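You operate a simulated robot arm through the tools that you are given. There is no shell and no other tool.

You run a simulated two-armed robot. Do the job below in one go: nothing can be reset, and whatever is moved stays where it is left.

## Task
Take the silver coil and put it on top of the tape measure. Pick up the clamp block with one hand, pass it to the other hand and put it on the shelf under the small parts bench. Put the flux carton on the top of the small parts bench. Take the blue guide bin on the top of the small parts bench and put it away on the shelf under the small parts bench. Put the orange banded fitting on the top of the small parts bench away on the top of the green drip rack. Stack the aluminium block labelled "N7" from the top of the alignment table on top of the aluminium block that says "H6". Do these in any order. Set down upright: clamp block.

It is judged by the outcome, as a careful person would: the job done as asked, and still so three seconds after it is handed in. It fails if anything else is knocked over, pushed out of place, dropped, spilled or broken.

## Robot
Two 7-joint arms with fingered hands on one trunk, on a base that moves. Base frame: it is fixed to the floor where the robot stands at the start and does not move with it; the origin is under the middle of the robot, x ahead of it, y to its left, z up. Units: mm, rad, N and s.
The left shoulder is at the start at [80, 198, 1465], the right one opposite. With the tool pointing down near the work surface each hand reaches from about 100 to 720 mm from the robot's upright axis, wherever it stands, measured 20 degrees to its own side. Places, roughly: aluminium block [-3500, -2250, 750]; blue guide bin [3750, 1000, 750]; clamp block [2750, 1500, 1000]; flux carton [3000, 1250, 250]; orange banded fitting (7x7x5 cm) [4000, 800, 800]; shelf under the small parts bench [3300, 1300, 300]; silver coil (4x4x2 cm) [2700, 1900, 800]; tape measure (7x7x4 cm) [3100, 1500, 800]; top of the green drip rack (15x31 cm) [1800, 2820, 820]; top of the small parts bench [3200, 1300, 800]. Payload 4 kg a hand.
The TCP of each hand is the grasp point between the finger pads, 26 mm short of the fingertips. In the tool frame z runs along the fingers and y along their closing line. The gripper opens to 132 mm; its body begins 73 mm behind the TCP. The gripper is a hand of 4 fingers: y runs from the thumb to the fingers, the wrist lies at [0, 0, -239] in the tool frame, and closing takes about 1.5 s.
Orientation is that of the tool frame in the base frame, as [roll, pitch, yaw] about the fixed x, y, z axes, in that order (R = Rz(yaw) Ry(pitch) Rx(roll)). With the fingers straight down and closing along the base's y, the tool's x points along the base's -x, its y along +y and its z along -z.

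## Interface
- The arms move only by the tool send_rows. It takes "left_deltas", "right_deltas" or both (then of equal length, played together; a hand with none holds still); each is a list of rows, each a list of 6 numbers: the shift along the base's x, y, z in mm, then the turn, a rotation vector about the base's x, y, z in rad. In form: [[dx, dy, dz, ax, ay, az], ...]. A call has 1 to 20 rows; each row shifts and turns the commanded pose from where the row before left it. "left_hand" and "right_hand" are, for a hand that has rows, the finger opening in mm, from 0 to 132, set as the call begins (left out, the last holds). Rows are played at 5 a second. More than 50 mm and 0.15 rad between two rows, or a gripper value outside its range, and nothing of the call is played. A pose out of reach is approached as far as the arm can. The call stops where the force on the tool passes 40 N (or 10 N more than at its start, if that is more) or the arm is blocked; 0.2 s more then pass. The fingers move at their own pace (about 72 mm/s each) and stop on an object; they squeeze with about 33 N. The grip force told is the motor's: it shows also when the fingers shut on nothing. Time passes only in rows, and 0.2 s behind the last, so rows that do not move let the fingers close. The reply holds the time, the measured pose of the TCP, the force on the tool along the base axes, the opening and the grip force, in the units named above and with some noise, with the torque about the TCP (base axes, N m) and any sound that the robot's microphone picked up.
- Cameras (640 x 400 px; columns grow to the right, rows downward): "scene" is now at [113.6, 13.2, 1633.6]; the picture's right is [0.17, -0.98, 0.00], its down [-0.66, -0.12, -0.74] and it looks along [0.73, 0.13, -0.67] (base axes); focal length 261 px, centre (320, 200). "left" rides on the left gripper at [-68, 2, -97] in its tool frame; the picture's right is [-0.02, -1.00, 0.00], its down [0.82, -0.02, -0.58] and it looks along [0.58, -0.01, 0.82] (tool axes); focal length 270 px, centre (320, 200). "right" rides on the right gripper at [68, 2, -97] in its tool frame; the picture's right is [-0.03, 1.00, 0.00], its down [-0.82, -0.02, -0.58] and it looks along [-0.58, -0.01, 0.82] (tool axes); focal length 270 px, centre (320, 200). There is no depth. A picture from a camera that has moved, and an enlarged one, comes with that camera's place and axes in the base frame and with its lens.
- grab_frame(camera): a new picture of that camera. It takes no simulated time.
- raise_lower(by): slides the trunk up (or, below 0, down) by that many mm; the arms and the scene camera ride with it, the base frame stays. It gives what a move gives, with no picture.
- drive_base(legs): drives the robot by 1 to 6 legs, each [ahead, left, turn to the left] in mm, mm and rad, along the robot's own axes; the way and the turn of a leg run together, so that a leg with both is an arc; at most 1500 mm and 3.142 rad a leg. The arms and the cameras ride along, it lands a little off, and it stops where it bumps. It gives what a move gives.
- preshape(shape, hand): the hand has 4 fingers and takes this shape, open, in about a second: jaw (thumb against the fingers, like two jaws); tri (thumb and two fingers); tip (a fingertip pinch); poke (one finger out to press); point (the index stretched); flat (the hand flat); cup (the hand cupped); fist (a fist). The gripper value then closes the fingers along that shape, each until it touches; the sizes above hold for jaw. It gives what a move gives, with no picture.
- turn_head(pan, tilt): turns the head with the scene camera to pan (to the left, within 1.501 rad either way) and tilt (down, from -0.506 to 1.204), counted from straight ahead of the robot. It gives what a move gives.
- zoom(camera, box): a new picture of the part [left, top, right, bottom] of that camera's present view, enlarged. It takes no simulated time.
- job_done(): hands the job in; it is judged then, once.

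Nothing tells you exact positions but the pictures and the camera data. Unless the task says otherwise, let go and move clear before handing in.

The tools are called after "Request:" by a JSON object that holds its "op" and its "data". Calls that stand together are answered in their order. send_rows: Moves the arms, as the interface text tells. Its arguments: {"type":"object","properties":{"left_deltas":{"type":"array"},"left_hand":{"type":"number"},"right_deltas":{"type":"array"},"right_hand":{"type":"number"}},"required":[]} The other tools are called the same way: raise_lower (by) moves the trunk up or down; preshape (shape, hand) gives the hand a shape; drive_base (legs) drives the base; turn_head (pan, tilt) turns the head that bears the scene camera; grab_frame (camera) takes a picture; zoom (camera, box) takes an enlarged picture of a part of a camera's view; job_done () hands the job in.

At the start:

```text
t: 0.0
left_ee_pos: [355.5, 151.9, 1024.7]
left_tool_rot: [-3.14, 0.0, -3.14]
left_contact_force: [0.2, 0.0, 0.7]
left_moment: [-0.01, 0.02, -0.04]
left_opening: 131.9
left_gripper_force: 0.1
left_shape: jaw
right_ee_pos: [363.2, -137.3, 1031.4]
right_tool_rot: [3.141, 0.0, -3.141]
right_contact_force: [0.2, -0.6, -0.1]
right_moment: [0.01, 0.02, -0.01]
right_opening: 131.9
right_gripper_force: 0.1
right_shape: jaw
trunk travel left (down, up): [-775.0, 65.0]
robot x, y, heading: [4.4, 0.5, 0.0]
head pan, tilt (commanded): [0.175, 0.731]
```

scene: 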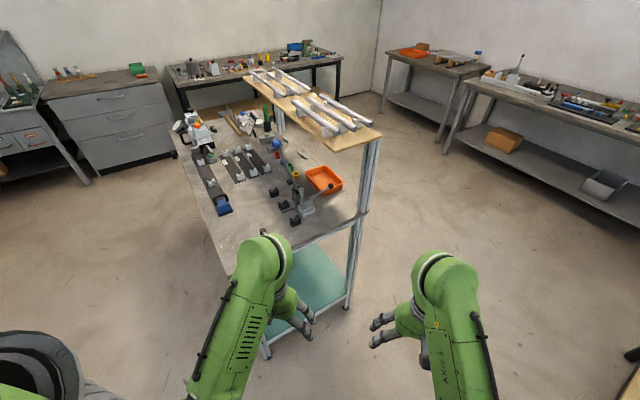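
right: 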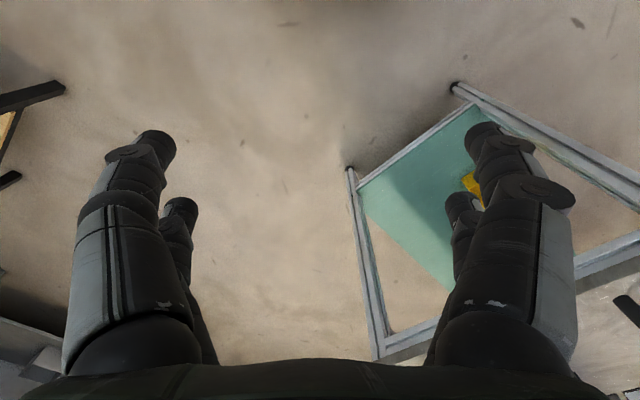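
left: 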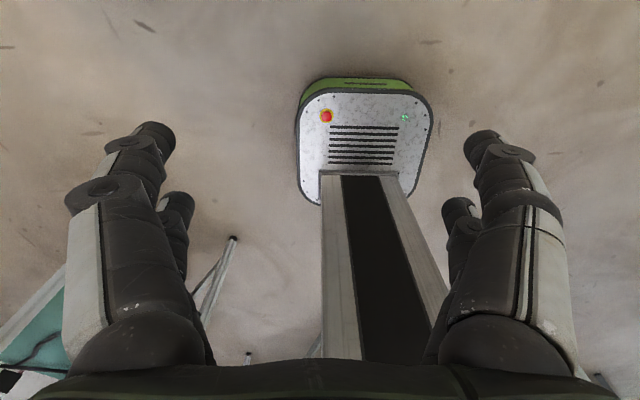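

I see a nearby two-level bench with a teal shelf, and what I take to be the small parts bench farther back along the wall. I'll look around with zooms and head turns before driving.

Request:
{"op": "zoom", "data": {"camera": "scene", "box": [150, 20, 390, 170]}}

Request:
{"op": "zoom", "data": {"camera": "scene", "box": [370, 20, 640, 190]}}

Request:
{"op": "zoom", "data": {"camera": "scene", "box": [0, 20, 240, 170]}}

```text
2.67 times, centred on (270, 95) of scene
camera zoom: at [113.6, 13.2, 1633.6], right [0.17, -0.98, 0.0], down [-0.66, -0.12, -0.74], along [0.73, 0.13, -0.67], focal length 697 px, centre (453, 480)
```

zoom: 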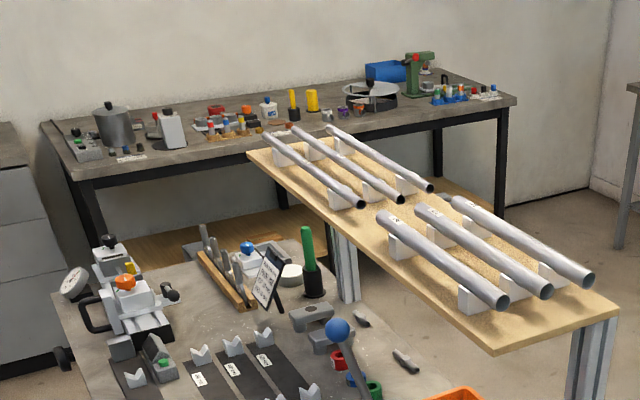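

```text
2.35 times, centred on (505, 105) of scene
camera zoom: at [113.6, 13.2, 1633.6], right [0.17, -0.98, 0.0], down [-0.66, -0.12, -0.74], along [0.73, 0.13, -0.67], focal length 615 px, centre (-115, 424)
```

zoom: 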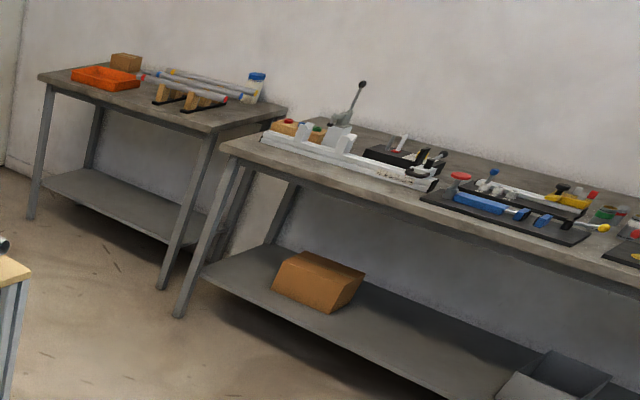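

```text
2.67 times, centred on (120, 95) of scene
camera zoom: at [113.6, 13.2, 1633.6], right [0.17, -0.98, 0.0], down [-0.66, -0.12, -0.74], along [0.73, 0.13, -0.67], focal length 697 px, centre (853, 480)
```

zoom: 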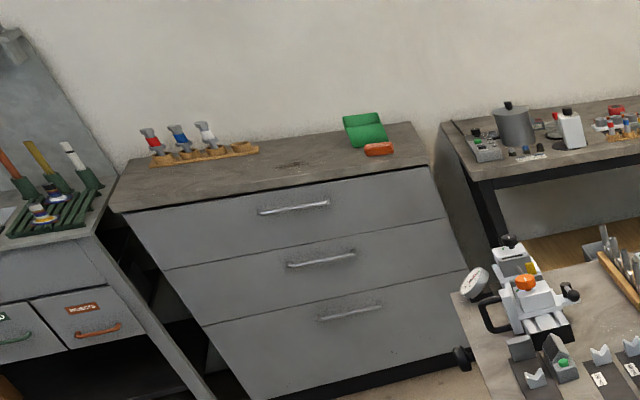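

The small parts bench looks to be turned about 42° in the base frame, with its centre near [3200, 1270], and the table with raised pipes stands between us. I'll turn my head to see the rest of the room.

Request:
{"op": "turn_head", "data": {"pan": 1.0, "tilt": 0.5}}

Request:
{"op": "grab_frame", "data": {"camera": "scene"}}

Request:
{"op": "turn_head", "data": {"pan": -0.9, "tilt": 0.5}}

Request:
{"op": "grab_frame", "data": {"camera": "scene"}}

Request:
{"op": "turn_head", "data": {"pan": 0.1, "tilt": 0.3}}

Request:
{"op": "grab_frame", "data": {"camera": "scene"}}

```text
t: 1.1
left_ee_pos: [355.1, 153.0, 1024.2]
left_tool_rot: [3.14, 0.001, 3.141]
left_contact_force: [0.0, -0.1, 0.0]
left_moment: [0.01, 0.01, -0.02]
left_opening: 131.9
left_gripper_force: 0.1
left_shape: jaw
right_ee_pos: [362.3, -136.2, 1031.7]
right_tool_rot: [3.141, 0.0, -3.141]
right_contact_force: [1.1, 0.2, 0.8]
right_moment: [-0.01, 0.01, 0.0]
right_opening: 131.9
right_gripper_force: 0.1
right_shape: jaw
trunk travel left (down, up): [-775.0, 65.0]
robot x, y, heading: [-5.3, -0.3, 0.006]
head pan, tilt (commanded): [1.0, 0.499]
```

```text
taken
camera scene: at [80.4, 75.1, 1653.9], right [0.84, -0.54, 0.0], down [-0.26, -0.4, -0.88], along [0.47, 0.74, -0.48], focal length 261 px, centre (320, 200)
```

scene: 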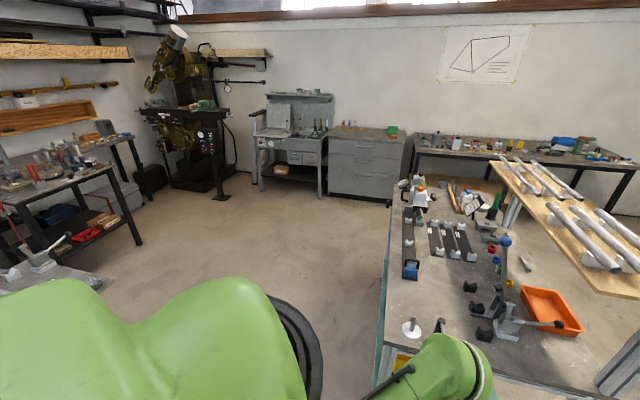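

```text
t: 3.0
left_ee_pos: [357.4, 152.7, 1024.2]
left_tool_rot: [-3.14, 0.001, -3.141]
left_contact_force: [0.2, 0.1, -0.4]
left_moment: [0.01, -0.02, -0.02]
left_opening: 131.9
left_gripper_force: 0.0
left_shape: jaw
right_ee_pos: [364.1, -137.4, 1031.1]
right_tool_rot: [3.141, 0.0, 3.141]
right_contact_force: [-0.8, 0.5, 1.0]
right_moment: [-0.01, 0.0, 0.01]
right_opening: 132.0
right_gripper_force: 0.1
right_shape: jaw
trunk travel left (down, up): [-775.0, 65.0]
robot x, y, heading: [1.1, -0.2, 0.001]
head pan, tilt (commanded): [-0.901, 0.499]
```

```text
taken
camera scene: at [87.8, -72.7, 1653.9], right [-0.78, -0.62, 0.0], down [-0.3, 0.38, -0.88], along [0.55, -0.69, -0.48], focal length 261 px, centre (320, 200)
```

scene: 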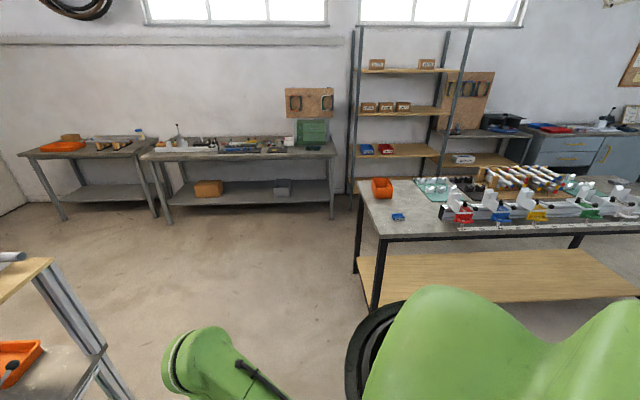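

```text
t: 4.3
left_ee_pos: [357.9, 153.4, 1024.2]
left_tool_rot: [3.141, -0.001, 3.142]
left_contact_force: [1.4, 0.5, -0.2]
left_moment: [-0.01, 0.0, -0.01]
left_opening: 131.9
left_gripper_force: 0.1
left_shape: jaw
right_ee_pos: [362.9, -136.2, 1032.0]
right_tool_rot: [-3.141, 0.001, 3.141]
right_contact_force: [-0.1, 0.0, 0.4]
right_moment: [-0.01, 0.04, 0.0]
right_opening: 131.8
right_gripper_force: 0.0
right_shape: jaw
trunk travel left (down, up): [-775.0, 65.0]
robot x, y, heading: [1.6, -0.8, -0.002]
head pan, tilt (commanded): [0.099, 0.3]
```

```text
taken
camera scene: at [124.1, 7.8, 1672.3], right [0.1, -1.0, 0.0], down [-0.29, -0.03, -0.96], along [0.95, 0.09, -0.3], focal length 261 px, centre (320, 200)
```

scene: 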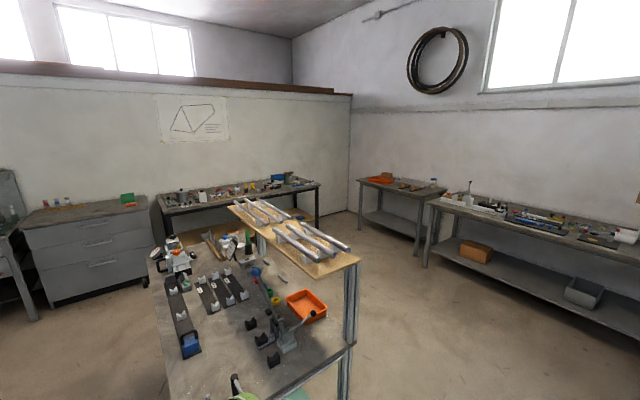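

The way round the right of the middle table looks clear: its corner is near [968,-27] and the other table's corner near [568,-1147]. I'll drive between them, turn about 0.73 rad to face the small parts bench, and stop short of it for a look.

Request:
{"op": "drive_base", "data": {"legs": [[0, -560, 0], [1100, -40, 0], [0, 0, 0.73], [1200, 0, 0]]}}

Request:
{"op": "turn_head", "data": {"pan": 0.0, "tilt": 0.5}}

Request:
{"op": "grab_frame", "data": {"camera": "scene"}}

```text
t: 20.3
left_ee_pos: [2151.2, 548.5, 1025.0]
left_tool_rot: [-3.14, 0.001, -2.422]
left_contact_force: [0.4, 0.5, 1.0]
left_moment: [-0.03, 0.01, -0.01]
left_opening: 131.7
left_gripper_force: 0.1
left_shape: jaw
right_ee_pos: [2346.5, 335.0, 1031.5]
right_tool_rot: [3.14, 0.0, -2.423]
right_contact_force: [-0.5, 0.2, 0.5]
right_moment: [0.02, 0.0, -0.01]
right_opening: 131.9
right_gripper_force: 0.0
right_shape: jaw
trunk travel left (down, up): [-775.0, 65.0]
robot x, y, heading: [1984.6, 199.5, 0.721]
head pan, tilt (commanded): [0.099, 0.3]
```

```text
t: 21.0
left_ee_pos: [2151.4, 549.6, 1024.3]
left_tool_rot: [3.142, 0.001, -2.422]
left_contact_force: [-0.1, 0.3, 0.1]
left_moment: [-0.02, 0.0, 0.01]
left_opening: 132.0
left_gripper_force: 0.0
left_shape: jaw
right_ee_pos: [2347.8, 334.7, 1031.3]
right_tool_rot: [-3.14, 0.0, -2.422]
right_contact_force: [-0.5, -0.8, 0.4]
right_moment: [-0.01, 0.0, 0.0]
right_opening: 131.9
right_gripper_force: 0.1
right_shape: jaw
trunk travel left (down, up): [-775.0, 65.0]
robot x, y, heading: [1981.3, 201.0, 0.718]
head pan, tilt (commanded): [0.0, 0.499]
```

```text
taken
camera scene: at [2076.4, 278.0, 1654.0], right [0.66, -0.75, 0.0], down [-0.36, -0.32, -0.88], along [0.66, 0.58, -0.48], focal length 261 px, centre (320, 200)
```

scene: 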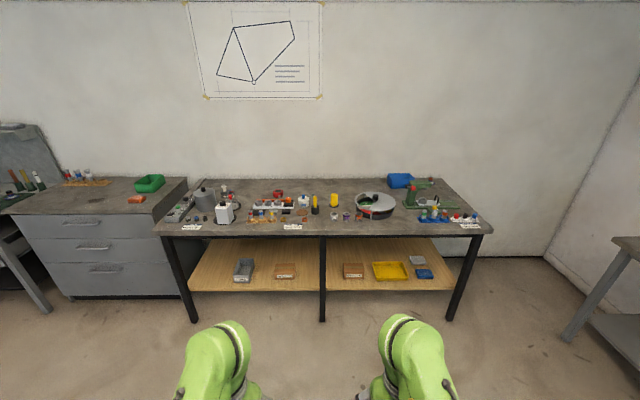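

I'm now square to the small parts bench with its wooden lower shelf visible. I'll zoom in to identify the items on top and below.

Request:
{"op": "zoom", "data": {"camera": "scene", "box": [150, 165, 260, 240]}}

Request:
{"op": "zoom", "data": {"camera": "scene", "box": [235, 165, 365, 240]}}

Request:
{"op": "zoom", "data": {"camera": "scene", "box": [340, 160, 500, 245]}}

Request:
{"op": "zoom", "data": {"camera": "scene", "box": [180, 225, 470, 330]}}

Request:
{"op": "zoom", "data": {"camera": "scene", "box": [0, 120, 190, 240]}}

```text
5.33 times, centred on (205, 202) of scene
camera zoom: at [2076.4, 278.0, 1654.0], right [0.66, -0.75, 0.0], down [-0.36, -0.32, -0.88], along [0.66, 0.58, -0.48], focal length 1393 px, centre (933, 187)
```

zoom: 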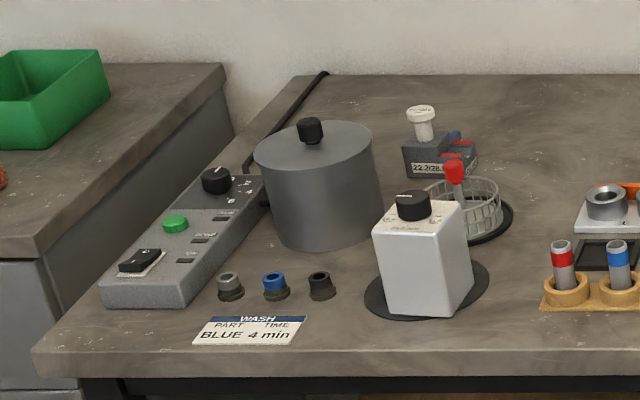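

```text
4.92 times, centred on (300, 202) of scene
camera zoom: at [2076.4, 278.0, 1654.0], right [0.66, -0.75, 0.0], down [-0.36, -0.32, -0.88], along [0.66, 0.58, -0.48], focal length 1286 px, centre (418, 188)
```

zoom: 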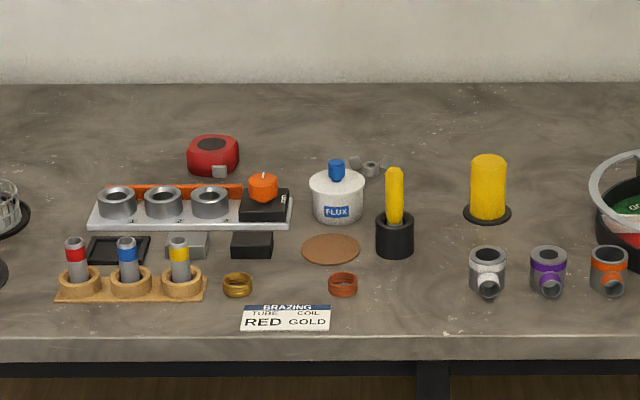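

```text
4.00 times, centred on (420, 202) of scene
camera zoom: at [2076.4, 278.0, 1654.0], right [0.66, -0.75, 0.0], down [-0.36, -0.32, -0.88], along [0.66, 0.58, -0.48], focal length 1045 px, centre (-80, 190)
```

zoom: 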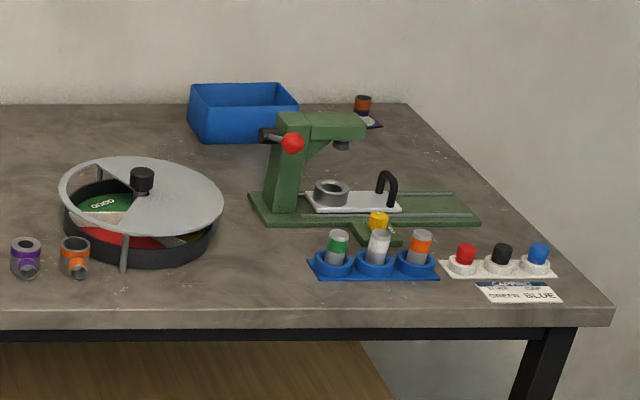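

```text
2.21 times, centred on (325, 278) of scene
camera zoom: at [2076.4, 278.0, 1654.0], right [0.66, -0.75, 0.0], down [-0.36, -0.32, -0.88], along [0.66, 0.58, -0.48], focal length 576 px, centre (309, 29)
```

zoom: 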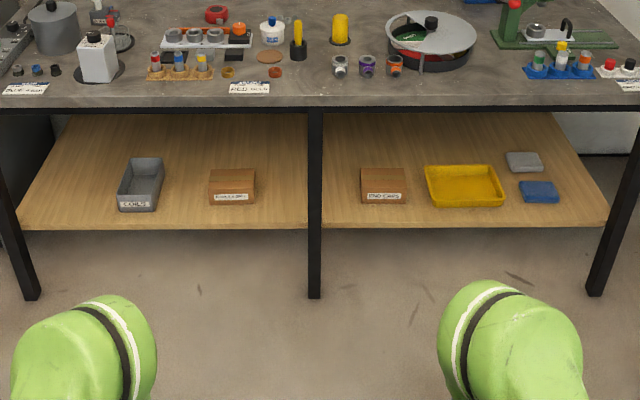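

```text
3.33 times, centred on (95, 180) of scene
camera zoom: at [2076.4, 278.0, 1654.0], right [0.66, -0.75, 0.0], down [-0.36, -0.32, -0.88], along [0.66, 0.58, -0.48], focal length 871 px, centre (1070, 267)
```

zoom: 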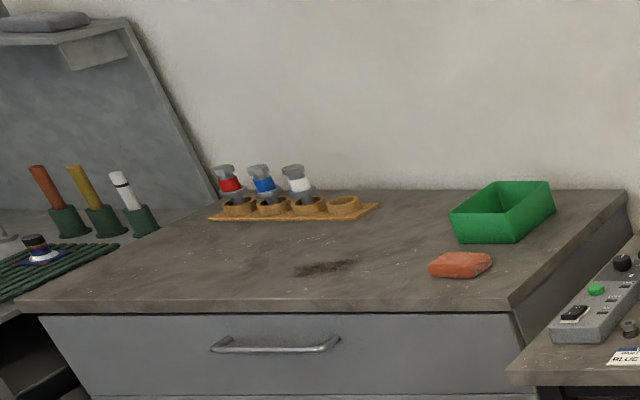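

The bench top carries a wash station on the left, the brazing station in the middle and the capping station on the right. The red tape measure is near [3085,1546], the blue bin near [3795,990] at the back, and a dark part with an orange band sits near [4030,854]. I'll drive closer to the left half to find the coil and the clamp block.

Request:
{"op": "drive_base", "data": {"legs": [[800, 0, 0], [0, 500, 0]]}}

Request:
{"op": "turn_head", "data": {"pan": 0.3, "tilt": 0.75}}

Request:
{"op": "grab_frame", "data": {"camera": "scene"}}

```text
t: 27.9
left_ee_pos: [2432.1, 1458.6, 1024.7]
left_tool_rot: [3.139, 0.002, -2.429]
left_contact_force: [1.1, 0.6, 0.0]
left_moment: [0.0, 0.01, 0.04]
left_opening: 131.9
left_gripper_force: 0.1
left_shape: jaw
right_ee_pos: [2626.3, 1244.6, 1030.9]
right_tool_rot: [3.14, 0.001, -2.43]
right_contact_force: [0.5, -0.8, 0.3]
right_moment: [0.03, 0.01, 0.01]
right_opening: 132.2
right_gripper_force: 0.1
right_shape: jaw
trunk travel left (down, up): [-775.0, 65.0]
robot x, y, heading: [2263.2, 1110.2, 0.707]
head pan, tilt (commanded): [0.0, 0.499]
```

```text
t: 28.7
left_ee_pos: [2431.1, 1460.7, 1024.0]
left_tool_rot: [3.141, 0.001, -2.431]
left_contact_force: [-0.6, 0.0, -0.7]
left_moment: [0.0, -0.01, 0.0]
left_opening: 132.0
left_gripper_force: 0.1
left_shape: jaw
right_ee_pos: [2624.8, 1245.7, 1031.1]
right_tool_rot: [3.14, 0.0, -2.431]
right_contact_force: [0.2, 0.6, -0.2]
right_moment: [0.03, -0.01, 0.04]
right_opening: 131.9
right_gripper_force: 0.1
right_shape: jaw
trunk travel left (down, up): [-775.0, 65.0]
robot x, y, heading: [2261.6, 1113.0, 0.708]
head pan, tilt (commanded): [0.3, 0.75]
```

```text
taken
camera scene: at [2329.2, 1200.9, 1632.0], right [0.85, -0.53, 0.0], down [-0.36, -0.58, -0.73], along [0.39, 0.62, -0.68], focal length 261 px, centre (320, 200)
```

scene: 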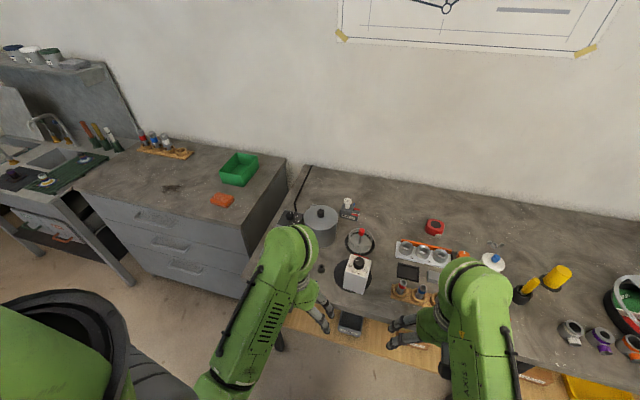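

The left half of the bench is now close: pot, white block with a black knob, small fittings and brazing trays. I'll zoom in on these.

Request:
{"op": "zoom", "data": {"camera": "scene", "box": [270, 160, 400, 240]}}

Request:
{"op": "zoom", "data": {"camera": "scene", "box": [310, 220, 440, 310]}}

Request:
{"op": "zoom", "data": {"camera": "scene", "box": [390, 210, 520, 290]}}

Request:
{"op": "zoom", "data": {"camera": "scene", "box": [0, 110, 200, 230]}}

```text
4.92 times, centred on (335, 200) of scene
camera zoom: at [2329.2, 1200.9, 1632.0], right [0.85, -0.53, 0.0], down [-0.36, -0.58, -0.73], along [0.39, 0.62, -0.68], focal length 1286 px, centre (246, 200)
```

zoom: 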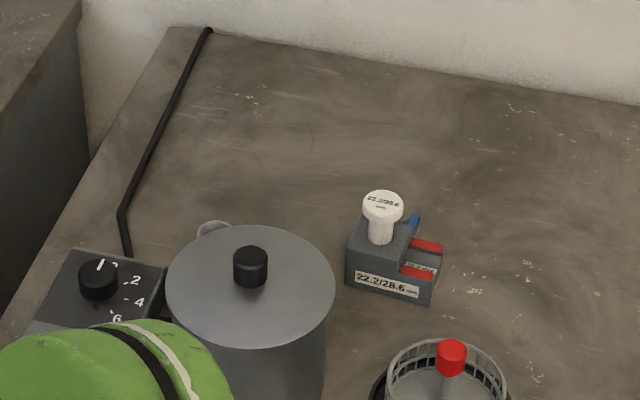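

```text
4.44 times, centred on (375, 265) of scene
camera zoom: at [2329.2, 1200.9, 1632.0], right [0.85, -0.53, 0.0], down [-0.36, -0.58, -0.73], along [0.39, 0.62, -0.68], focal length 1161 px, centre (76, -89)
```

zoom: 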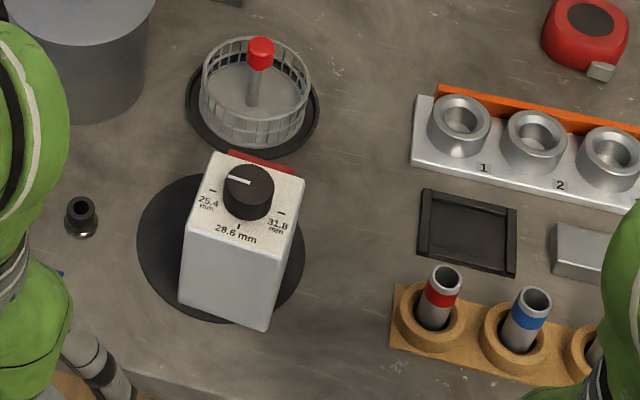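

```text
4.92 times, centred on (455, 250) of scene
camera zoom: at [2329.2, 1200.9, 1632.0], right [0.85, -0.53, 0.0], down [-0.36, -0.58, -0.73], along [0.39, 0.62, -0.68], focal length 1286 px, centre (-345, -46)
```

zoom: 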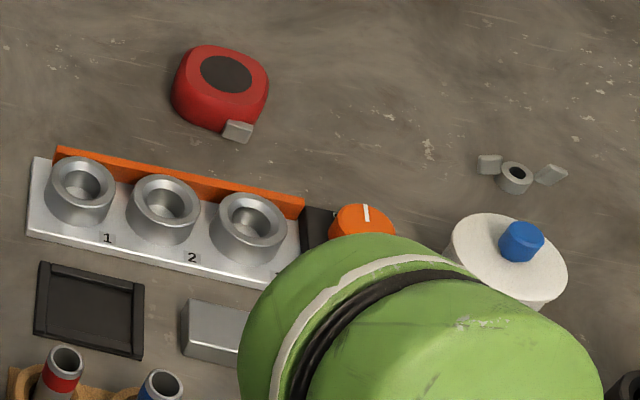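

```text
3.20 times, centred on (100, 170) of scene
camera zoom: at [2329.2, 1200.9, 1632.0], right [0.85, -0.53, 0.0], down [-0.36, -0.58, -0.73], along [0.39, 0.62, -0.68], focal length 836 px, centre (1024, 296)
```

zoom: 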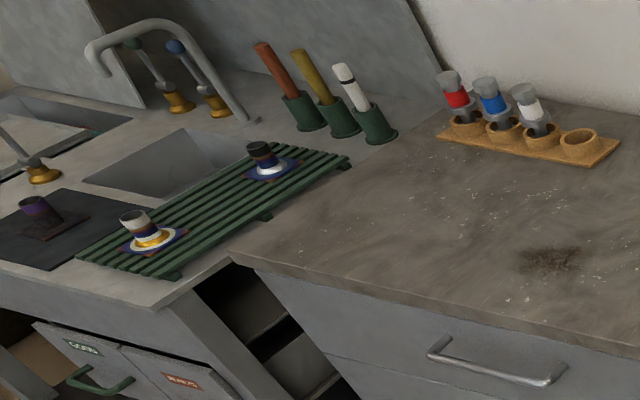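

The silver coil is a small ring half hidden behind the grey pot, near [2745,1910]. The white block with the dial and knob near [2679,1528] matches the clamp block position. Triangulating puts the bench top at z≈814. I'll raise the trunk and move in.

Request:
{"op": "raise_lower", "data": {"by": 60}}

Request:
{"op": "drive_base", "data": {"legs": [[214, 76, 0.012]]}}

Request:
{"op": "turn_head", "data": {"pan": 0.2, "tilt": 1.0}}

Request:
{"op": "grab_frame", "data": {"camera": "scene"}}

Request:
{"op": "grab_frame", "data": {"camera": "left"}}

```text
t: 29.7
left_ee_pos: [2431.1, 1461.6, 1084.0]
left_tool_rot: [3.141, 0.0, -2.429]
left_contact_force: [0.5, 0.1, 0.2]
left_moment: [0.0, 0.03, 0.01]
left_opening: 131.8
left_gripper_force: 0.0
left_shape: jaw
right_ee_pos: [2626.2, 1245.9, 1091.7]
right_tool_rot: [3.141, -0.001, -2.43]
right_contact_force: [0.6, 0.0, 0.4]
right_moment: [-0.03, -0.02, 0.02]
right_opening: 131.9
right_gripper_force: 0.0
right_shape: jaw
trunk travel left (down, up): [-835.0, 5.0]
robot x, y, heading: [2259.6, 1112.3, 0.712]
head pan, tilt (commanded): [0.3, 0.75]
```

```text
t: 31.4
left_ee_pos: [2536.1, 1654.6, 1086.6]
left_tool_rot: [3.139, 0.005, -2.421]
left_contact_force: [0.2, 0.4, 0.9]
left_moment: [0.01, -0.02, 0.02]
left_opening: 132.2
left_gripper_force: 0.1
left_shape: jaw
right_ee_pos: [2731.3, 1441.5, 1092.0]
right_tool_rot: [3.141, 0.004, -2.42]
right_contact_force: [-0.8, -0.1, 0.1]
right_moment: [0.02, -0.01, 0.02]
right_opening: 131.8
right_gripper_force: 0.2
right_shape: jaw
trunk travel left (down, up): [-835.0, 5.0]
robot x, y, heading: [2371.1, 1308.7, 0.718]
head pan, tilt (commanded): [0.3, 0.75]
```

```text
t: 32.2
left_ee_pos: [2536.8, 1658.4, 1084.7]
left_tool_rot: [-3.141, 0.003, -2.419]
left_contact_force: [-0.6, 0.8, -0.8]
left_moment: [0.01, -0.01, 0.03]
left_opening: 131.7
left_gripper_force: 0.0
left_shape: jaw
right_ee_pos: [2732.4, 1444.6, 1092.4]
right_tool_rot: [-3.142, 0.002, -2.42]
right_contact_force: [-0.7, -0.4, 0.2]
right_moment: [-0.02, -0.01, -0.01]
right_opening: 132.0
right_gripper_force: 0.1
right_shape: jaw
trunk travel left (down, up): [-835.0, 5.0]
robot x, y, heading: [2368.7, 1307.4, 0.718]
head pan, tilt (commanded): [0.201, 1.0]
```

```text
taken
camera scene: at [2436.4, 1381.5, 1673.0], right [0.8, -0.6, 0.0], down [-0.51, -0.67, -0.54], along [0.33, 0.43, -0.84], focal length 261 px, centre (320, 200)
```

scene: 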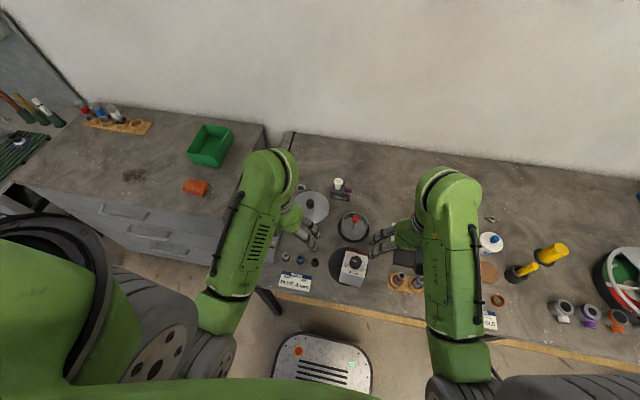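

```text
taken
camera left: at [2588.4, 1704.8, 1181.7], right [0.68, -0.73, 0.0], down [-0.6, -0.55, 0.58], along [-0.42, -0.39, -0.82], focal length 270 px, centre (320, 200)
```

left: 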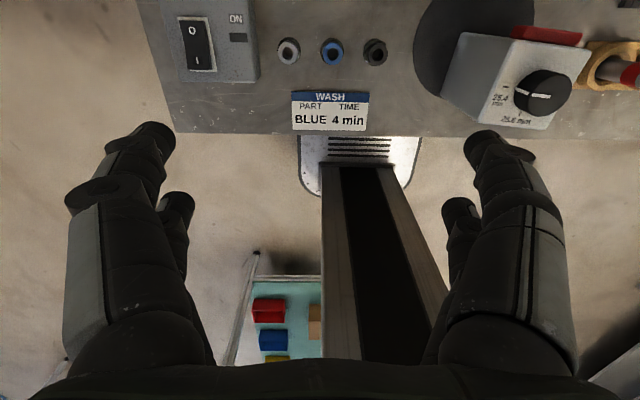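

The base is close to the bench front now, and the wrist camera shows the wash-station fittings. I'll zoom the scene camera on the area behind the pot to pin down the coil.

Request:
{"op": "zoom", "data": {"camera": "scene", "box": [270, 165, 360, 225]}}

Request:
{"op": "zoom", "data": {"camera": "scene", "box": [260, 220, 440, 340]}}

```text
6.67 times, centred on (315, 195) of scene
camera zoom: at [2436.4, 1381.5, 1673.0], right [0.8, -0.6, 0.0], down [-0.51, -0.67, -0.54], along [0.33, 0.43, -0.84], focal length 1741 px, centre (353, 233)
```

zoom: 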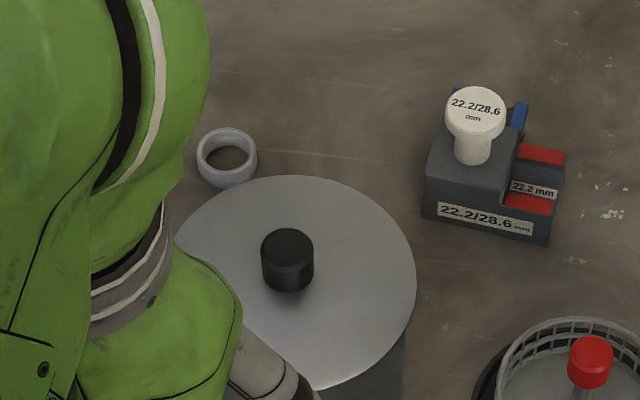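

```text
3.33 times, centred on (350, 280) of scene
camera zoom: at [2436.4, 1381.5, 1673.0], right [0.8, -0.6, 0.0], down [-0.51, -0.67, -0.54], along [0.33, 0.43, -0.84], focal length 871 px, centre (220, -67)
```

zoom: 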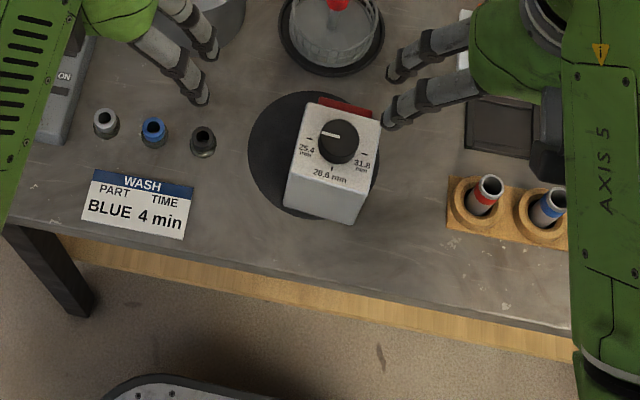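

The coil is clearly visible as a grey ring centred near [2739,1902], about 38 mm across, with the pot 74 mm away from its edge. I'll bring the left hand over it with a partly closed opening and lift the right hand out of the way.

Request:
{"op": "send_rows", "data": {"left_deltas": [[28.9, 34.9, 0, 0, 0, 0], [28.9, 34.9, 0, 0, 0, 0], [28.9, 34.9, 0, 0, 0, 0], [28.9, 34.9, 0, 0, 0, 0], [28.9, 34.9, 0, 0, 0, 0], [28.9, 34.9, 0, 0, 0, 0], [28.9, 34.2, 0, 0, 0, 0]], "right_deltas": [[-7, -10, 20, 0, 0, 0], [-7, -10, 20, 0, 0, 0], [-7, -10, 20, 0, 0, 0], [-7, -10, 20, 0, 0, 0], [-7, -10, 20, 0, 0, 0], [-7, -10, 20, 0, 0, 0], [0, 0, 0, 0, 0, 0]], "left_hand": 64}}

Request:
{"op": "raise_lower", "data": {"by": -110}}

Request:
{"op": "grab_frame", "data": {"camera": "left"}}

Request:
{"op": "grab_frame", "data": {"camera": "scene"}}

```text
t: 33.8
left_ee_pos: [2738.7, 1903.7, 1083.3]
left_tool_rot: [3.14, -0.004, -2.42]
left_contact_force: [1.0, 0.1, -0.2]
left_moment: [-0.02, 0.01, 0.02]
left_opening: 64.7
left_gripper_force: 0.2
left_shape: jaw
right_ee_pos: [2709.0, 1411.3, 1102.0]
right_tool_rot: [3.142, 0.001, -2.421]
right_contact_force: [0.4, -0.3, 0.8]
right_moment: [-0.04, -0.01, -0.02]
right_opening: 132.0
right_gripper_force: 0.1
right_shape: jaw
right hand out of reach, approached as far as the arm can: row 1, 2, 3, 4, 5, 6
trunk travel left (down, up): [-835.0, 5.0]
robot x, y, heading: [2374.6, 1305.6, 0.721]
head pan, tilt (commanded): [0.201, 1.0]
```

```text
t: 35.2
left_ee_pos: [2739.8, 1902.3, 975.1]
left_tool_rot: [3.141, 0.0, -2.42]
left_contact_force: [0.3, -0.5, -0.1]
left_moment: [-0.02, 0.01, -0.01]
left_opening: 64.6
left_gripper_force: 0.1
left_shape: jaw
right_ee_pos: [2708.6, 1409.3, 991.8]
right_tool_rot: [-3.141, 0.003, -2.422]
right_contact_force: [0.6, -1.0, -0.7]
right_moment: [0.0, 0.02, 0.0]
right_opening: 132.1
right_gripper_force: 0.1
right_shape: jaw
trunk travel left (down, up): [-725.0, 115.0]
robot x, y, heading: [2373.4, 1308.2, 0.721]
head pan, tilt (commanded): [0.201, 1.0]
```

```text
taken
camera left: at [2790.1, 1949.5, 1072.3], right [0.68, -0.73, 0.0], down [-0.6, -0.55, 0.58], along [-0.42, -0.39, -0.82], focal length 270 px, centre (320, 200)
```

left: 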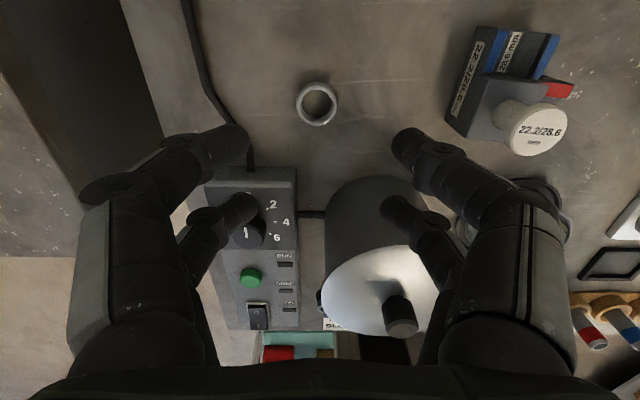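

```text
taken
camera scene: at [2437.3, 1383.0, 1562.8], right [0.8, -0.6, 0.0], down [-0.51, -0.67, -0.54], along [0.33, 0.43, -0.84], focal length 261 px, centre (320, 200)
```

scene: 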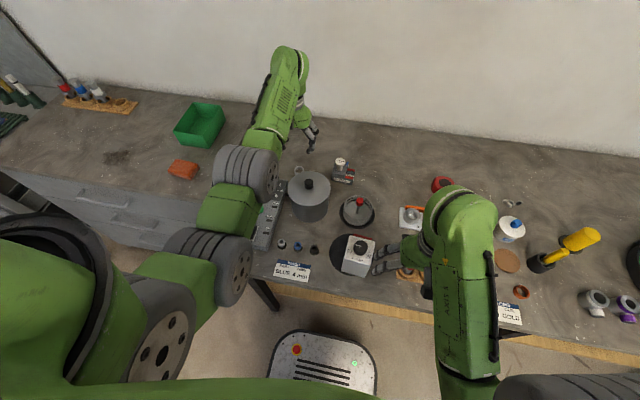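

The wrist camera agrees on the coil at about [2738,1904], and the hand is centred over it with about 25 mm to the pot. I'll descend so the fingertips end just above the bench.

Request:
{"op": "send_rows", "data": {"left_deltas": [[-0.5, 0.5, -30, 0, 0, 0], [-0.5, 0.5, -30, 0, 0, 0], [0, 0, -30, 0, 0, 0], [0, 0, -25, 0, 0, 0], [0, 0, -12, 0, 0, 0], [0, 0, 0, 0, 0, 0]]}}

Request:
{"op": "grab_frame", "data": {"camera": "left"}}

```text
t: 36.6
left_ee_pos: [2737.0, 1903.8, 848.3]
left_tool_rot: [-3.141, 0.003, -2.42]
left_contact_force: [0.5, 0.2, 0.0]
left_moment: [-0.02, 0.01, -0.02]
left_opening: 64.6
left_gripper_force: 0.0
left_shape: jaw
right_ee_pos: [2708.2, 1409.9, 991.9]
right_tool_rot: [-3.14, 0.003, -2.421]
right_contact_force: [0.1, 0.3, 0.4]
right_moment: [0.03, -0.04, 0.02]
right_opening: 132.0
right_gripper_force: 0.1
right_shape: jaw
trunk travel left (down, up): [-725.0, 115.0]
robot x, y, heading: [2374.3, 1311.0, 0.721]
head pan, tilt (commanded): [0.201, 1.0]
```

```text
taken
camera left: at [2788.8, 1950.7, 946.3], right [0.68, -0.73, 0.0], down [-0.6, -0.55, 0.58], along [-0.42, -0.39, -0.82], focal length 270 px, centre (320, 200)
```

left: 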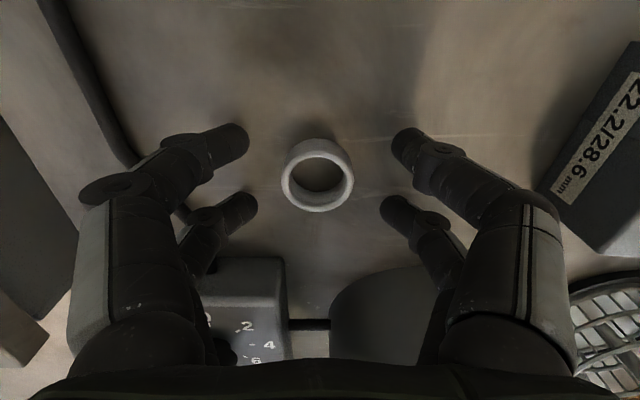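

The coil sits right between the fingertips. I'll lower a few millimetres and close.

Request:
{"op": "send_rows", "data": {"left_deltas": [[0, 0, -4, 0, 0, 0]]}}

Request:
{"op": "send_rows", "data": {"left_deltas": [[0, 0, 0, 0, 0, 0], [0, 0, 0, 0, 0, 0], [0, 0, 0, 0, 0, 0], [0, 0, 0, 0, 0, 0], [0, 0, 0, 0, 0, 0], [0, 0, 0, 0, 0, 0]], "left_hand": 20}}

Request:
{"op": "grab_frame", "data": {"camera": "left"}}

```text
t: 37.0
left_ee_pos: [2737.9, 1904.2, 847.3]
left_tool_rot: [3.14, 0.004, -2.422]
left_contact_force: [1.2, 1.6, 7.5]
left_moment: [0.0, 0.09, -0.01]
left_opening: 64.3
left_gripper_force: 0.0
left_shape: jaw
right_ee_pos: [2707.6, 1408.3, 992.9]
right_tool_rot: [3.139, 0.005, -2.422]
right_contact_force: [-0.4, -0.3, -0.2]
right_moment: [0.0, 0.01, 0.0]
right_opening: 131.8
right_gripper_force: 0.0
right_shape: jaw
trunk travel left (down, up): [-725.0, 115.0]
robot x, y, heading: [2370.8, 1311.0, 0.724]
head pan, tilt (commanded): [0.201, 1.0]
```

```text
t: 38.4
left_ee_pos: [2738.4, 1901.7, 845.2]
left_tool_rot: [3.141, 0.0, -2.42]
left_contact_force: [-0.1, -1.3, 3.8]
left_moment: [0.03, 0.03, -0.02]
left_opening: 14.8
left_gripper_force: 33.2
left_shape: jaw
right_ee_pos: [2708.3, 1408.6, 992.5]
right_tool_rot: [3.14, 0.005, -2.422]
right_contact_force: [0.2, 0.0, 0.0]
right_moment: [0.02, -0.04, 0.03]
right_opening: 131.9
right_gripper_force: 0.1
right_shape: jaw
trunk travel left (down, up): [-725.0, 115.0]
robot x, y, heading: [2373.3, 1307.6, 0.727]
head pan, tilt (commanded): [0.201, 1.0]
```

```text
taken
camera left: at [2788.8, 1950.0, 942.0], right [0.68, -0.73, 0.0], down [-0.6, -0.55, 0.58], along [-0.42, -0.39, -0.82], focal length 270 px, centre (320, 200)
```

left: 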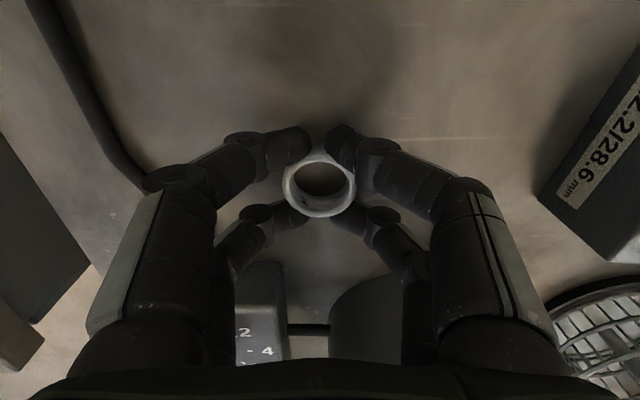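

The four fingers have caged the ring and the grip force is up. I'll lift slightly and check that it comes along.

Request:
{"op": "send_rows", "data": {"left_deltas": [[0, 0, 10, 0, 0, 0], [0, 0, 20, 0, 0, 0], [0, 0, 30, 0, 0, 0]]}}

Request:
{"op": "grab_frame", "data": {"camera": "left"}}

```text
t: 39.2
left_ee_pos: [2738.7, 1904.2, 904.3]
left_tool_rot: [-3.14, -0.001, -2.42]
left_contact_force: [-0.2, -0.7, -0.4]
left_moment: [0.02, 0.0, 0.01]
left_opening: 14.2
left_gripper_force: 32.7
left_shape: jaw
right_ee_pos: [2708.5, 1408.8, 992.0]
right_tool_rot: [3.141, 0.003, -2.421]
right_contact_force: [0.0, 0.5, 0.8]
right_moment: [0.01, 0.0, 0.01]
right_opening: 131.9
right_gripper_force: 0.0
right_shape: jaw
trunk travel left (down, up): [-725.0, 115.0]
robot x, y, heading: [2370.3, 1309.1, 0.722]
head pan, tilt (commanded): [0.201, 1.0]
```

```text
taken
camera left: at [2789.4, 1950.3, 1001.3], right [0.68, -0.73, 0.0], down [-0.6, -0.55, 0.58], along [-0.42, -0.39, -0.82], focal length 270 px, centre (320, 200)
```

left: 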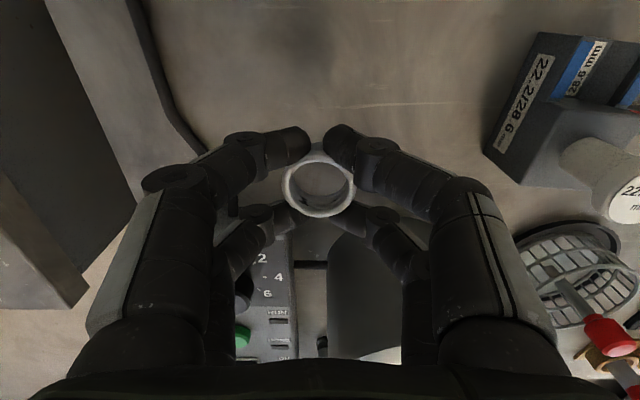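

The coil lifted with the hand. I'll raise the trunk and slide the base about 495 mm to the right so the tape measure is in front of the left shoulder.

Request:
{"op": "raise_lower", "data": {"by": 100}}

Request:
{"op": "drive_base", "data": {"legs": [[0, -495, 0]]}}

Request:
{"op": "grab_frame", "data": {"camera": "left"}}

Request:
{"op": "grab_frame", "data": {"camera": "scene"}}

```text
t: 40.5
left_ee_pos: [2738.6, 1904.3, 1003.8]
left_tool_rot: [-3.141, 0.0, -2.422]
left_contact_force: [-0.4, -0.5, -1.3]
left_moment: [0.03, -0.03, 0.0]
left_opening: 14.4
left_gripper_force: 33.0
left_shape: jaw
right_ee_pos: [2708.1, 1409.7, 1091.8]
right_tool_rot: [-3.141, 0.003, -2.42]
right_contact_force: [0.8, -1.1, -0.2]
right_moment: [0.01, -0.01, 0.0]
right_opening: 131.9
right_gripper_force: 0.0
right_shape: jaw
trunk travel left (down, up): [-825.0, 15.0]
robot x, y, heading: [2373.2, 1311.7, 0.72]
head pan, tilt (commanded): [0.201, 1.0]
```

```text
t: 43.5
left_ee_pos: [3067.8, 1528.9, 1003.6]
left_tool_rot: [-3.14, 0.0, -2.426]
left_contact_force: [0.5, -0.2, 0.0]
left_moment: [-0.06, -0.02, 0.0]
left_opening: 14.3
left_gripper_force: 33.1
left_shape: jaw
right_ee_pos: [3034.9, 1034.8, 1092.4]
right_tool_rot: [-3.141, 0.005, -2.426]
right_contact_force: [0.5, -0.1, 0.2]
right_moment: [0.01, 0.0, -0.03]
right_opening: 131.8
right_gripper_force: 0.1
right_shape: jaw
trunk travel left (down, up): [-825.0, 15.0]
robot x, y, heading: [2697.2, 936.8, 0.715]
head pan, tilt (commanded): [0.201, 1.0]
```

```text
taken
camera left: at [3119.1, 1575.6, 1100.8], right [0.67, -0.74, 0.0], down [-0.6, -0.55, 0.58], along [-0.43, -0.39, -0.82], focal length 270 px, centre (320, 200)
```

left: 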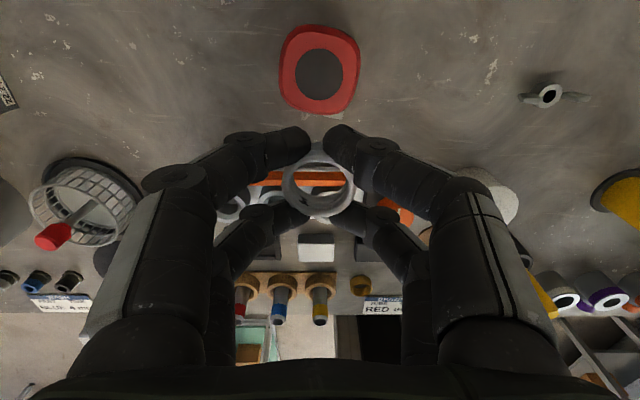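

```text
taken
camera scene: at [2762.8, 1010.4, 1662.8], right [0.79, -0.61, 0.0], down [-0.51, -0.67, -0.54], along [0.33, 0.43, -0.84], focal length 261 px, centre (320, 200)
```

scene: 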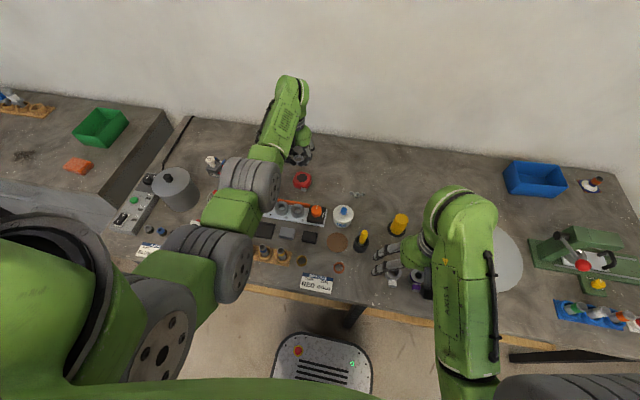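

The left hand is almost over the red tape measure, which I place at about [3087,1544,854]. The coil sits about 6 mm toward the robot in the grip. I'll shift forward, then lower.

Request:
{"op": "send_rows", "data": {"left_deltas": [[11.5, 9.3, 0, 0, 0, 0], [11.5, 9.3, 0, 0, 0, 0], [0, 0, 0, 0, 0, 0]]}}

Request:
{"op": "raise_lower", "data": {"by": -100}}

Request:
{"op": "grab_frame", "data": {"camera": "left"}}

Request:
{"op": "zoom", "data": {"camera": "scene", "box": [260, 130, 360, 220]}}

```text
t: 44.3
left_ee_pos: [3091.6, 1546.4, 1004.3]
left_tool_rot: [-3.14, 0.002, -2.424]
left_contact_force: [0.2, 0.6, -0.9]
left_moment: [0.0, -0.03, 0.0]
left_opening: 14.2
left_gripper_force: 32.7
left_shape: jaw
right_ee_pos: [3035.1, 1034.2, 1091.5]
right_tool_rot: [3.14, 0.004, -2.426]
right_contact_force: [-0.6, -0.1, 0.4]
right_moment: [0.01, -0.02, -0.03]
right_opening: 132.0
right_gripper_force: 0.0
right_shape: jaw
trunk travel left (down, up): [-825.0, 15.0]
robot x, y, heading: [2702.2, 936.3, 0.718]
head pan, tilt (commanded): [0.201, 1.0]
```

```text
t: 45.6
left_ee_pos: [3091.7, 1546.4, 904.5]
left_tool_rot: [-3.141, 0.002, -2.427]
left_contact_force: [-0.6, 0.8, -0.7]
left_moment: [-0.01, 0.0, 0.02]
left_opening: 14.1
left_gripper_force: 33.5
left_shape: jaw
right_ee_pos: [3036.3, 1033.9, 992.2]
right_tool_rot: [-3.141, 0.004, -2.426]
right_contact_force: [0.0, 0.0, 0.1]
right_moment: [0.01, 0.02, -0.02]
right_opening: 131.9
right_gripper_force: 0.1
right_shape: jaw
trunk travel left (down, up): [-725.0, 115.0]
robot x, y, heading: [2698.1, 934.3, 0.712]
head pan, tilt (commanded): [0.201, 1.0]
```

```text
taken
camera left: at [3143.1, 1592.8, 1001.8], right [0.67, -0.74, 0.0], down [-0.6, -0.55, 0.58], along [-0.43, -0.39, -0.82], focal length 270 px, centre (320, 200)
```

left: 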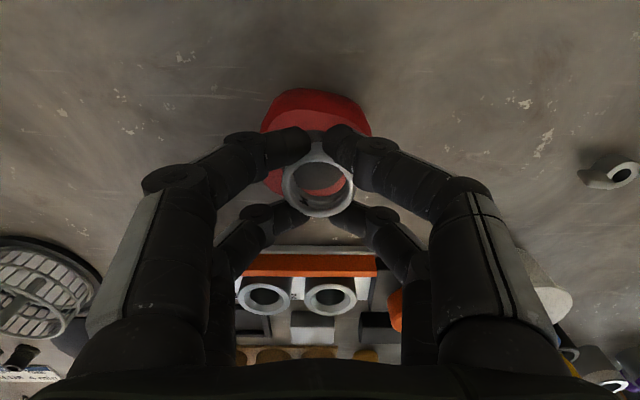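

```text
4.44 times, centred on (310, 175) of scene
camera zoom: at [2764.9, 1007.9, 1562.9], right [0.79, -0.61, 0.0], down [-0.51, -0.67, -0.54], along [0.33, 0.43, -0.84], focal length 1161 px, centre (364, 311)
```

zoom: 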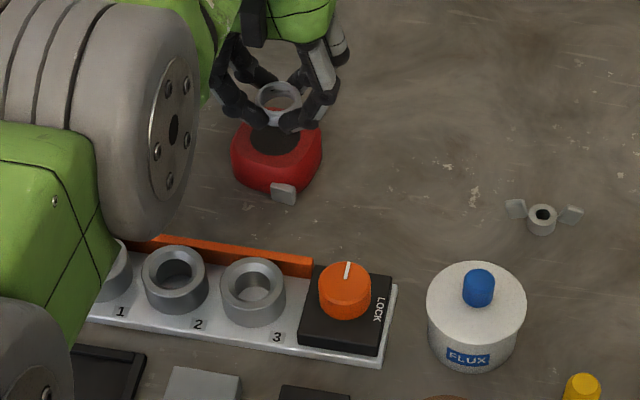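

The coil looks about 7 mm forward of the dark disc at the centre of the tape. I'll shift back slightly and lower to just above contact.

Request:
{"op": "send_rows", "data": {"left_deltas": [[-4, -2, -8, 0, 0, 0], [-1, -1, -6, 0, 0, 0], [0, 0, -2, 0, 0, 0], [0, 0, 0, 0, 0, 0]]}}

Request:
{"op": "grab_frame", "data": {"camera": "left"}}

Request:
{"op": "zoom", "data": {"camera": "scene", "box": [275, 140, 335, 180]}}

```text
t: 46.6
left_ee_pos: [3087.5, 1543.1, 888.0]
left_tool_rot: [-3.141, 0.002, -2.425]
left_contact_force: [-0.1, -0.5, -1.3]
left_moment: [-0.02, 0.0, 0.03]
left_opening: 14.3
left_gripper_force: 33.1
left_shape: jaw
right_ee_pos: [3036.4, 1032.7, 991.9]
right_tool_rot: [-3.141, 0.003, -2.425]
right_contact_force: [0.0, -1.0, -0.1]
right_moment: [0.01, 0.0, -0.02]
right_opening: 131.9
right_gripper_force: 0.0
right_shape: jaw
trunk travel left (down, up): [-725.0, 115.0]
robot x, y, heading: [2695.6, 937.9, 0.715]
head pan, tilt (commanded): [0.201, 1.0]
```

```text
taken
camera left: at [3138.3, 1589.5, 985.7], right [0.67, -0.74, 0.0], down [-0.6, -0.55, 0.58], along [-0.43, -0.39, -0.82], focal length 270 px, centre (320, 200)
```

left: 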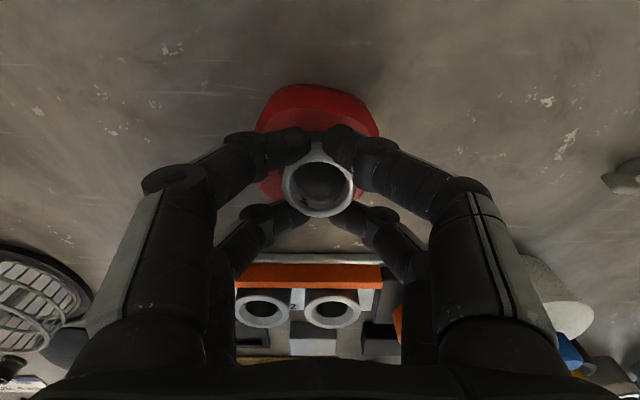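

```text
10.00 times, centred on (305, 160) of scene
camera zoom: at [2764.9, 1008.1, 1562.8], right [0.79, -0.61, 0.0], down [-0.51, -0.67, -0.54], along [0.33, 0.43, -0.84], focal length 2612 px, centre (470, 600)
```

zoom: 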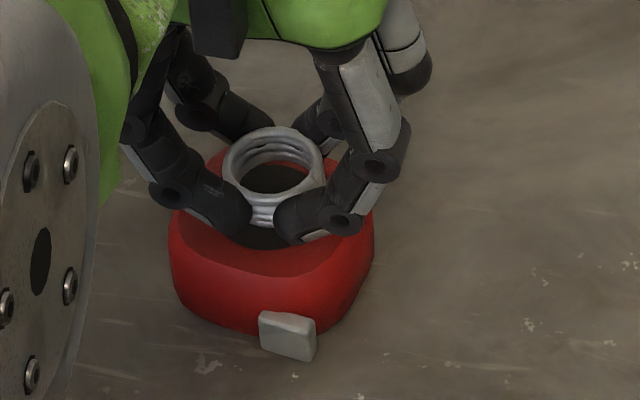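

The coil hangs right above the disc on the tape. I'll lower in small steps to contact.

Request:
{"op": "send_rows", "data": {"left_deltas": [[0, 0, -1.5, 0, 0, 0], [0, 0, -1, 0, 0, 0], [0, 0, 0, 0, 0, 0]]}}

Request:
{"op": "zoom", "data": {"camera": "scene", "box": [275, 140, 335, 180]}}

```text
t: 47.4
left_ee_pos: [3086.2, 1543.2, 886.1]
left_tool_rot: [-3.141, 0.0, -2.427]
left_contact_force: [-0.2, -0.7, -0.6]
left_moment: [0.01, -0.04, -0.03]
left_opening: 14.2
left_gripper_force: 33.6
left_shape: jaw
right_ee_pos: [3035.6, 1034.5, 992.8]
right_tool_rot: [3.142, 0.004, -2.427]
right_contact_force: [0.1, -0.1, -0.2]
right_moment: [-0.01, -0.01, 0.01]
right_opening: 132.0
right_gripper_force: 0.1
right_shape: jaw
trunk travel left (down, up): [-725.0, 115.0]
robot x, y, heading: [2699.5, 932.2, 0.714]
head pan, tilt (commanded): [0.201, 1.0]
```

```text
10.00 times, centred on (305, 160) of scene
camera zoom: at [2764.9, 1008.0, 1562.8], right [0.79, -0.61, 0.0], down [-0.51, -0.67, -0.54], along [0.33, 0.43, -0.84], focal length 2612 px, centre (470, 600)
```

zoom: 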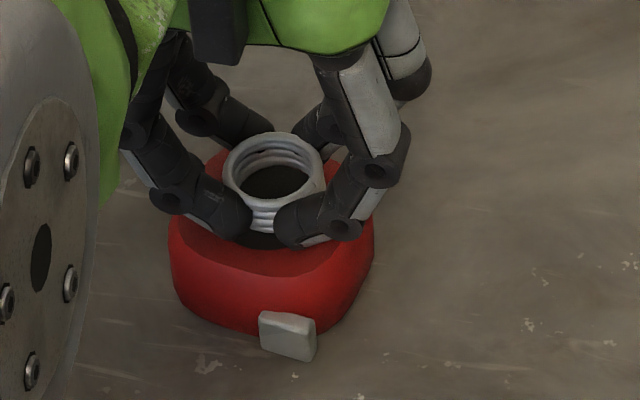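

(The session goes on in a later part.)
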